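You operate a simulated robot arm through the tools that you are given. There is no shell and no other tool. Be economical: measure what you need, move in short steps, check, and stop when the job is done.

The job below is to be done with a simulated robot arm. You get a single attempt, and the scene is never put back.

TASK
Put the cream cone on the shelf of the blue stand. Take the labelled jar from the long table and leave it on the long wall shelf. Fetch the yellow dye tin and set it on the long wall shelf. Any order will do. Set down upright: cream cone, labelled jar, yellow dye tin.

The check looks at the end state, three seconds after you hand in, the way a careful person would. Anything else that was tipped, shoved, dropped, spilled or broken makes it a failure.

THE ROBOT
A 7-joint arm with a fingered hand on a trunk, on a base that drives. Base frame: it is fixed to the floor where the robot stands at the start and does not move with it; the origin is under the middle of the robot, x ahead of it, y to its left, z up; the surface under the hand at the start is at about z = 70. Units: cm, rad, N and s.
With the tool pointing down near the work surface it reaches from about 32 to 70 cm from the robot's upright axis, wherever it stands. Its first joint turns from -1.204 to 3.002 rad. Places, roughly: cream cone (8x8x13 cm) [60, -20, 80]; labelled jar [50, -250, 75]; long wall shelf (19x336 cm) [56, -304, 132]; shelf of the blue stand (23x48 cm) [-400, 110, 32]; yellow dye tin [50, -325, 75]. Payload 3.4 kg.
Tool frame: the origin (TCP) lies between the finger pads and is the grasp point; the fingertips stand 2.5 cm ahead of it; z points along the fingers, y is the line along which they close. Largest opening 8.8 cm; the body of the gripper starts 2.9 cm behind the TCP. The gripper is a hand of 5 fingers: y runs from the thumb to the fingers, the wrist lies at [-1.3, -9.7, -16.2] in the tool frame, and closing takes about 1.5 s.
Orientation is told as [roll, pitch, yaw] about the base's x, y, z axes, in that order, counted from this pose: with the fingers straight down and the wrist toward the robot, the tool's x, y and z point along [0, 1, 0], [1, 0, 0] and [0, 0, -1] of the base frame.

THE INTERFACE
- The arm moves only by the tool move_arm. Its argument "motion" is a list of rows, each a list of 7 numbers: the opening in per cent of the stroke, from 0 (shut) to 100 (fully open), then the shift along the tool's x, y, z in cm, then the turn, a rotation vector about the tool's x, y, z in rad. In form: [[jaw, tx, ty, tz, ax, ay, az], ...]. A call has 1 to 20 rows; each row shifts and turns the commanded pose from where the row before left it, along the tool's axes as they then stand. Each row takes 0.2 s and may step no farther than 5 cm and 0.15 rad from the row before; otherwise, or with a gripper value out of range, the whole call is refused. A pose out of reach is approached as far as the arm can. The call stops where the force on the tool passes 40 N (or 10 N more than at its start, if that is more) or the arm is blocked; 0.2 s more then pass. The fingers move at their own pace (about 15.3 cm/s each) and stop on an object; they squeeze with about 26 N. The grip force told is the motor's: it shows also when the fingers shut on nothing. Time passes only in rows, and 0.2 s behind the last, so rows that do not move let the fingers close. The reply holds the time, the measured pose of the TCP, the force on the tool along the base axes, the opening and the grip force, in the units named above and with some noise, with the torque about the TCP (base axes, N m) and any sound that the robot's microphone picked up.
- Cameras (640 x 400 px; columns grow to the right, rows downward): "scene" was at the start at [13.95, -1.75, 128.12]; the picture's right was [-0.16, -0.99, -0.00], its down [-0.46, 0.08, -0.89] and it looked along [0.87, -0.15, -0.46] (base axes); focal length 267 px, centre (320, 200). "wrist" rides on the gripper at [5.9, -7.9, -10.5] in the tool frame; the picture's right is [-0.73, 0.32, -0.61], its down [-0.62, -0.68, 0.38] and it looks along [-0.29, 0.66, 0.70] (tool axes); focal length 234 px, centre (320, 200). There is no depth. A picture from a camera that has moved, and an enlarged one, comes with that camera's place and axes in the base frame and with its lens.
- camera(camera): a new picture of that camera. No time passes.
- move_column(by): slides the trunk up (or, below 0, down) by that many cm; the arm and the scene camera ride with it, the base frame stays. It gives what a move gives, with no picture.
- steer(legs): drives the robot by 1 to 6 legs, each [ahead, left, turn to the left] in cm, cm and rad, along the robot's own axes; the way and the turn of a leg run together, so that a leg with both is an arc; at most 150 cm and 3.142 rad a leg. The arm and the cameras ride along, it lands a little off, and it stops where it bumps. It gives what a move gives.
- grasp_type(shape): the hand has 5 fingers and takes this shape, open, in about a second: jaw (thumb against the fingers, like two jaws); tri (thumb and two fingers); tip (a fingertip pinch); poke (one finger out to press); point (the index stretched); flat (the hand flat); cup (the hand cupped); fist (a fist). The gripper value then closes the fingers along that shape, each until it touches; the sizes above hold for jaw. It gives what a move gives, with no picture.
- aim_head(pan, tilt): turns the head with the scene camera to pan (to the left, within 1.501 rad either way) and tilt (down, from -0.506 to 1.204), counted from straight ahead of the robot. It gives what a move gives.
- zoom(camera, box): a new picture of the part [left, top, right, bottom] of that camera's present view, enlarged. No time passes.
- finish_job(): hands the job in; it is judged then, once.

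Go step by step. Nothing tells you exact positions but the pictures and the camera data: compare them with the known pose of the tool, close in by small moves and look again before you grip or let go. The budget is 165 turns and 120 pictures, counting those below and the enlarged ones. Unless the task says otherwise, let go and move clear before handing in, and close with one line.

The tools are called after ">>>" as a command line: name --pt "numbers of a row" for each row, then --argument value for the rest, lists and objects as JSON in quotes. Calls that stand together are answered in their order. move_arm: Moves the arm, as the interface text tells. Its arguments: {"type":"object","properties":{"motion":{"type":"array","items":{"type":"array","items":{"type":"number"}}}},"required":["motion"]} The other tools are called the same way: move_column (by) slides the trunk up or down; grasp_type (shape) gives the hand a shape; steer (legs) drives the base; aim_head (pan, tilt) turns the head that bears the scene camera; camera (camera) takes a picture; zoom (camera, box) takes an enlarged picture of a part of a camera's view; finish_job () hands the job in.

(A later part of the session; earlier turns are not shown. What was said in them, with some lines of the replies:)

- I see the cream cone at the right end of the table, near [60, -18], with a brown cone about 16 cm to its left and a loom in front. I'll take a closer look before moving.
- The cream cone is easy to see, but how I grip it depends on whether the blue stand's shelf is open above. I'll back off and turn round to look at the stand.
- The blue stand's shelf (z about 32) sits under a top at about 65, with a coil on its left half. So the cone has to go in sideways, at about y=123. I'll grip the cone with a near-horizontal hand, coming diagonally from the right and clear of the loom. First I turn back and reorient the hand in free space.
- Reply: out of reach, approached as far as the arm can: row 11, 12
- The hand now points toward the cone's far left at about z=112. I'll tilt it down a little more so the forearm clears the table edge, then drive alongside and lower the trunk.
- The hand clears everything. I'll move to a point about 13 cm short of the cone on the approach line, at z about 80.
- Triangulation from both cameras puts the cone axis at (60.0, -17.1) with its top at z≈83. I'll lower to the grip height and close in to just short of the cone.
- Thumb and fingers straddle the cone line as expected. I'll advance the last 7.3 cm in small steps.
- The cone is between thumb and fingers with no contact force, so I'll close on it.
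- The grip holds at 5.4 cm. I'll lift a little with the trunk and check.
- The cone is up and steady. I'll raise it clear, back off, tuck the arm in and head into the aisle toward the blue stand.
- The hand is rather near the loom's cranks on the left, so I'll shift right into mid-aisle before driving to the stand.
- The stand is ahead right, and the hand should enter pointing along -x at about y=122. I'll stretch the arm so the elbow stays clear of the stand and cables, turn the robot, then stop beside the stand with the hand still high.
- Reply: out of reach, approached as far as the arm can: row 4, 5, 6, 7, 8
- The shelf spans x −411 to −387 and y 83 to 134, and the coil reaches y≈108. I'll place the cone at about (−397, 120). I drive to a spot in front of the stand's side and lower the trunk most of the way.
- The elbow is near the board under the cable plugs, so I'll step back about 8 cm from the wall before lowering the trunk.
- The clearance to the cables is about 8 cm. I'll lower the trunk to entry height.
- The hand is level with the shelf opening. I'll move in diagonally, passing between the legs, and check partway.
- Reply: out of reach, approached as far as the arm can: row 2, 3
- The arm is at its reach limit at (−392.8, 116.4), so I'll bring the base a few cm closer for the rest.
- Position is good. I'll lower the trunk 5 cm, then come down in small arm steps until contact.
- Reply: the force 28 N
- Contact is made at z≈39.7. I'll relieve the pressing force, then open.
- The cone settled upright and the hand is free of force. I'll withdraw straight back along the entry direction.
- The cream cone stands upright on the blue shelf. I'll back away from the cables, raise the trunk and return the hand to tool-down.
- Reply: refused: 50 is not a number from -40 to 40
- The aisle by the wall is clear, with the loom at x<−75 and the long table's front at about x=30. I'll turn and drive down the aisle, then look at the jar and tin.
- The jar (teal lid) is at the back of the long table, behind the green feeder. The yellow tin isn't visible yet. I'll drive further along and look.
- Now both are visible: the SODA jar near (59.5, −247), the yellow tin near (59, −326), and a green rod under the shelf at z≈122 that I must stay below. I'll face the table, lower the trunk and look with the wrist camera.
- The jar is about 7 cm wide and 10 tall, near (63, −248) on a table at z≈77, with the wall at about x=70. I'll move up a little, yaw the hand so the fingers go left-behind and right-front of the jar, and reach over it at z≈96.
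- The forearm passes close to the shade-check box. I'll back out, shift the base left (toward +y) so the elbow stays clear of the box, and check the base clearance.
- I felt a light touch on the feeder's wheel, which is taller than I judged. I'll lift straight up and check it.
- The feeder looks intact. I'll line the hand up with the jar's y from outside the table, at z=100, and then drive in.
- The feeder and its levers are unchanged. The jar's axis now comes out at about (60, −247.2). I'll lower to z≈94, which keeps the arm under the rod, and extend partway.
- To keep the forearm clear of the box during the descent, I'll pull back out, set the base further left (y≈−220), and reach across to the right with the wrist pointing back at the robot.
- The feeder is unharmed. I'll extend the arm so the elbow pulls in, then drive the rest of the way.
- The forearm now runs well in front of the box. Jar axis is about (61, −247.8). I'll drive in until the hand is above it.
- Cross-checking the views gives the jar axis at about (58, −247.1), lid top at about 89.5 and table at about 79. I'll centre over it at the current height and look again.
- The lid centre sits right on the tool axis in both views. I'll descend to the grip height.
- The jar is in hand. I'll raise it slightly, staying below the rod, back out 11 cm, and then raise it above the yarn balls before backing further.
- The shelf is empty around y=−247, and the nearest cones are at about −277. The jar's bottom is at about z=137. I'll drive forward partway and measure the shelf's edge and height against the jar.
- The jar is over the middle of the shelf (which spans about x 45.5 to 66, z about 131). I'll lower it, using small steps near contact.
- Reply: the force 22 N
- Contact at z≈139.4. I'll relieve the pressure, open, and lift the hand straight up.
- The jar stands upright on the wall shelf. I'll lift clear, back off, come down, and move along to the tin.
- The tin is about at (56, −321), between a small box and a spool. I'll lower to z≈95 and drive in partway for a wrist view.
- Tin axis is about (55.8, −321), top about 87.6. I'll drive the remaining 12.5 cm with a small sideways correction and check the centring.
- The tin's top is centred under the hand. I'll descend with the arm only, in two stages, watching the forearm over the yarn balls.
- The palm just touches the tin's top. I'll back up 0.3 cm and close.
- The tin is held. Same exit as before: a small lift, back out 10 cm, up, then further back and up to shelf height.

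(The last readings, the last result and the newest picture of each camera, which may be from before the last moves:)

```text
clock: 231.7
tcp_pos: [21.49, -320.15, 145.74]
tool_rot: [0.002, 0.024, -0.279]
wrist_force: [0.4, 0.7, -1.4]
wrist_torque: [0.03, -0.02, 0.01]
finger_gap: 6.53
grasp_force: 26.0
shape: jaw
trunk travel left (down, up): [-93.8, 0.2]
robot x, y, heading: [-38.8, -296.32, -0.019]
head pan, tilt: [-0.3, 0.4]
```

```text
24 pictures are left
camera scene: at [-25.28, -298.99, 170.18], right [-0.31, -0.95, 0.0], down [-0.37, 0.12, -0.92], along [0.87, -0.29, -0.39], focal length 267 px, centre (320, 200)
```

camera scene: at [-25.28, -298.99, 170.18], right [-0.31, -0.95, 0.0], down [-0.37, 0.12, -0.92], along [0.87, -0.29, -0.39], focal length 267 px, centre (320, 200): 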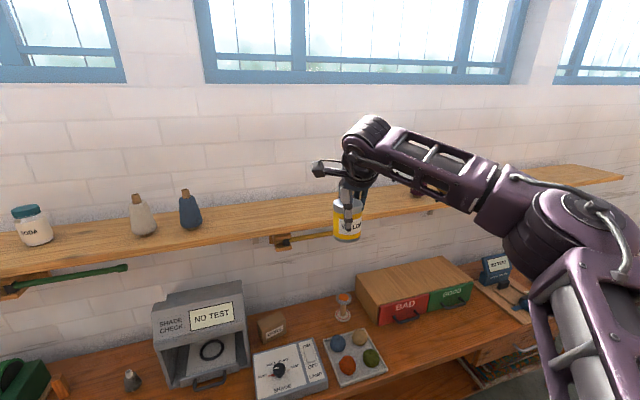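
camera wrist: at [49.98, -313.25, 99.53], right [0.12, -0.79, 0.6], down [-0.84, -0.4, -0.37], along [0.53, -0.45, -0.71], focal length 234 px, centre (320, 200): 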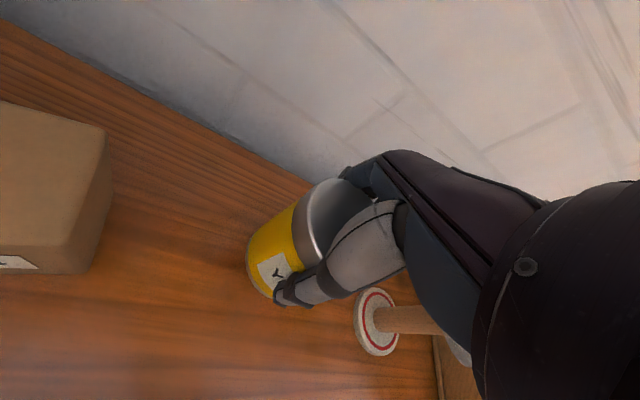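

The shelf at y≈−320 is free. I'll drive in to put the tin over the middle of the shelf.

>>> steer --legs '[[34.5, 0, 0]]'

>>> zoom --camera "scene" --box '[240, 140, 480, 300]'

>>> camera --camera "wrist"

```text
clock: 233.9
tcp_pos: [56.4, -320.58, 145.88]
tool_rot: [0.006, 0.023, -0.276]
wrist_force: [0.4, 0.3, -1.3]
wrist_torque: [0.02, -0.01, 0.0]
finger_gap: 6.5
grasp_force: 25.9
shape: jaw
trunk travel left (down, up): [-93.8, 0.2]
robot x, y, heading: [-4.21, -296.42, -0.012]
head pan, tilt: [-0.3, 0.4]
```

```text
2.50 times, centred on (360, 220) of scene
camera zoom: at [9.53, -299.63, 170.2], right [-0.31, -0.95, 0.0], down [-0.37, 0.12, -0.92], along [0.88, -0.29, -0.39], focal length 668 px, centre (220, 150)
```

zoom: 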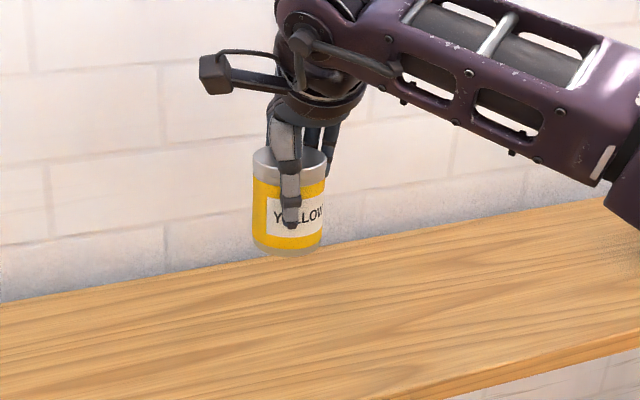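

```text
22 pictures are left
camera wrist: at [50.57, -312.94, 156.47], right [0.12, -0.79, 0.6], down [-0.83, -0.41, -0.37], along [0.54, -0.45, -0.71], focal length 234 px, centre (320, 200)
```

wrist: 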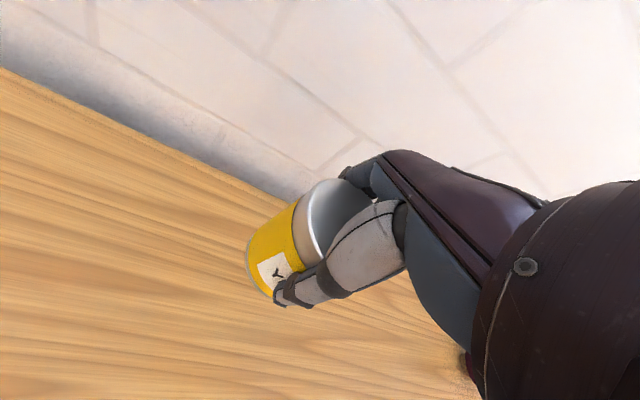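

>>> move_arm --pt "0 0 0 2.5 0 0 0" --pt "0 0 0 2.2 0 0 0" --pt "0 0 0 1.3 0 0 0"

>>> move_arm --pt "0 0 0 0.5 0 0 0"

>>> move_arm --pt "0 0 0 0.4 0 0 0"

>>> move_arm --pt "0 0 0 0.4 0 0 0"

>>> zoom --camera "scene" --box '[240, 140, 480, 300]'

```text
clock: 234.7
tcp_pos: [56.63, -320.48, 139.62]
tool_rot: [0.006, 0.025, -0.275]
wrist_force: [0.5, -0.1, -2.3]
wrist_torque: [0.01, 0.02, 0.02]
finger_gap: 6.5
grasp_force: 25.3
shape: jaw
trunk travel left (down, up): [-93.8, 0.2]
robot x, y, heading: [-4.09, -296.32, -0.016]
head pan, tilt: [-0.3, 0.4]
```

```text
clock: 235.1
tcp_pos: [56.62, -320.6, 139.21]
tool_rot: [0.004, 0.024, -0.277]
wrist_force: [0.2, 0.1, -2.5]
wrist_torque: [-0.02, -0.02, 0.02]
finger_gap: 6.51
grasp_force: 26.1
shape: jaw
trunk travel left (down, up): [-93.8, 0.2]
robot x, y, heading: [-3.98, -296.46, -0.016]
head pan, tilt: [-0.3, 0.4]
```

```text
clock: 235.5
tcp_pos: [56.51, -320.59, 138.8]
tool_rot: [0.005, 0.023, -0.275]
wrist_force: [-0.9, 0.0, -2.0]
wrist_torque: [0.0, 0.01, -0.05]
finger_gap: 6.51
grasp_force: 26.0
shape: jaw
trunk travel left (down, up): [-93.8, 0.2]
robot x, y, heading: [-3.98, -296.42, -0.019]
head pan, tilt: [-0.3, 0.4]
```

```text
clock: 235.9
tcp_pos: [56.41, -320.51, 138.4]
tool_rot: [0.005, 0.024, -0.277]
wrist_force: [0.2, 0.1, -0.7]
wrist_torque: [0.0, 0.0, -0.02]
finger_gap: 6.52
grasp_force: 25.8
shape: jaw
trunk travel left (down, up): [-93.8, 0.2]
robot x, y, heading: [-4.09, -296.28, -0.014]
head pan, tilt: [-0.3, 0.4]
```

```text
2.50 times, centred on (360, 220) of scene
camera zoom: at [9.78, -299.65, 170.17], right [-0.31, -0.95, 0.0], down [-0.37, 0.12, -0.92], along [0.88, -0.29, -0.39], focal length 668 px, centre (220, 150)
```

zoom: 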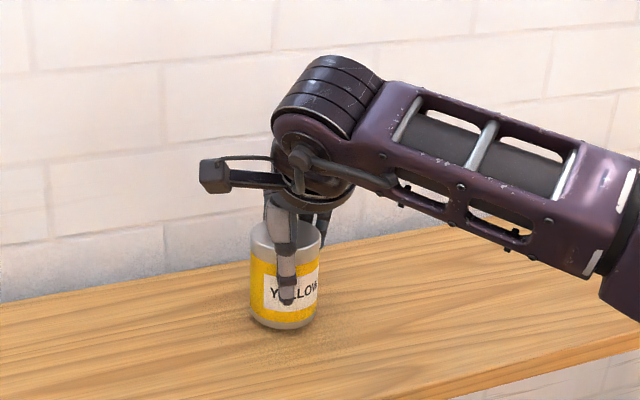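

>>> move_arm --pt "0 0 0 0.3 0 0 0"

>>> move_arm --pt "0 0 0 0.3 0 0 0"

>>> move_arm --pt "0 0 0 0.2 0 0 0"

```text
clock: 236.3
tcp_pos: [56.39, -320.64, 138.15]
tool_rot: [0.005, 0.026, -0.275]
wrist_force: [-0.7, 0.4, -2.2]
wrist_torque: [0.05, -0.03, -0.04]
finger_gap: 6.5
grasp_force: 26.5
shape: jaw
trunk travel left (down, up): [-93.8, 0.2]
robot x, y, heading: [-4.07, -296.64, -0.016]
head pan, tilt: [-0.3, 0.4]
```

```text
clock: 236.7
tcp_pos: [56.46, -320.5, 137.9]
tool_rot: [0.006, 0.02, -0.276]
wrist_force: [1.5, 0.1, 2.6]
wrist_torque: [-0.11, -0.18, 0.01]
finger_gap: 6.51
grasp_force: 25.9
shape: jaw
trunk travel left (down, up): [-93.8, 0.2]
robot x, y, heading: [-4.22, -296.56, -0.014]
head pan, tilt: [-0.3, 0.4]
```

```text
clock: 237.1
tcp_pos: [56.37, -320.47, 137.95]
tool_rot: [0.008, 0.02, -0.276]
wrist_force: [1.5, -1.0, 11.6]
wrist_torque: [-0.2, -0.45, -0.04]
finger_gap: 6.51
grasp_force: 25.9
shape: jaw
trunk travel left (down, up): [-93.8, 0.2]
robot x, y, heading: [-4.14, -296.74, -0.017]
head pan, tilt: [-0.3, 0.4]
```

Contact at z≈137.9. I'll ease off slightly, open, and lift clear.

>>> move_arm --pt "0 0 0 -0.15 0 0 0" --pt "0 0 0 0 0 0 0" --pt "80 0 0 0 0 0 0" --pt "90 0 0 0 0 0 0" --pt "100 0 0 0 0 0 0" --pt "100 0 0 0 0 0 0"

>>> move_arm --pt "100 0 0 -1.2 0 0 0" --pt "100 0 0 -2.5 0 0 0" --pt "100 0 0 -3 0 0 0" --pt "100 0 0 -3 0 0 0"

>>> steer --legs '[[-36, 0, 0]]'

>>> aim_head --pan 0.1 --tilt 0.45

>>> camera --camera "scene"

```text
clock: 238.5
tcp_pos: [56.39, -320.46, 137.74]
tool_rot: [0.006, 0.025, -0.277]
wrist_force: [-1.6, 0.4, 0.5]
wrist_torque: [0.0, 0.01, 0.01]
finger_gap: 8.79
grasp_force: 0.1
shape: jaw
trunk travel left (down, up): [-93.8, 0.2]
robot x, y, heading: [-4.28, -296.62, -0.017]
head pan, tilt: [-0.3, 0.4]
```

```text
clock: 239.5
tcp_pos: [56.68, -320.6, 147.64]
tool_rot: [0.002, 0.022, -0.275]
wrist_force: [0.1, -0.1, 0.0]
wrist_torque: [0.0, 0.03, 0.02]
finger_gap: 8.79
grasp_force: 0.0
shape: jaw
trunk travel left (down, up): [-93.8, 0.2]
robot x, y, heading: [-3.91, -296.65, -0.015]
head pan, tilt: [-0.3, 0.4]
```

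```text
clock: 241.9
tcp_pos: [20.93, -319.95, 147.5]
tool_rot: [0.005, 0.024, -0.271]
wrist_force: [0.6, 0.2, 0.6]
wrist_torque: [0.04, 0.01, 0.02]
finger_gap: 8.79
grasp_force: 0.0
shape: jaw
trunk travel left (down, up): [-93.8, 0.2]
robot x, y, heading: [-40.12, -296.2, -0.01]
head pan, tilt: [-0.3, 0.4]
```

```text
clock: 242.7
tcp_pos: [20.66, -319.92, 147.63]
tool_rot: [0.003, 0.024, -0.272]
wrist_force: [-1.1, -1.1, 0.5]
wrist_torque: [0.03, 0.02, 0.0]
finger_gap: 8.8
grasp_force: 0.0
shape: jaw
trunk travel left (down, up): [-93.8, 0.2]
robot x, y, heading: [-40.29, -296.05, -0.009]
head pan, tilt: [0.099, 0.45]
```

```text
20 pictures are left
camera scene: at [-26.13, -295.45, 169.72], right [0.09, -1.0, 0.0], down [-0.43, -0.04, -0.9], along [0.9, 0.08, -0.43], focal length 267 px, centre (320, 200)
```

scene: 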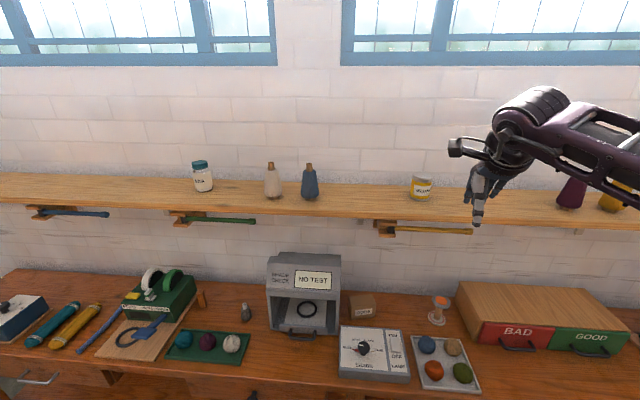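

The jar and tin stand upright on the wall shelf, the cone is on the blue stand, and everything else looks in place, so I'm handing in.

>>> finish_job

```text
The job is handed in.
```

All three items are set down upright and handed in: the cream cone on the blue stand's shelf, and the labelled jar and yellow dye tin on the long wall shelf. The hand brushed the feeder's wheel lightly once, and nothing there looked moved in later pictures.
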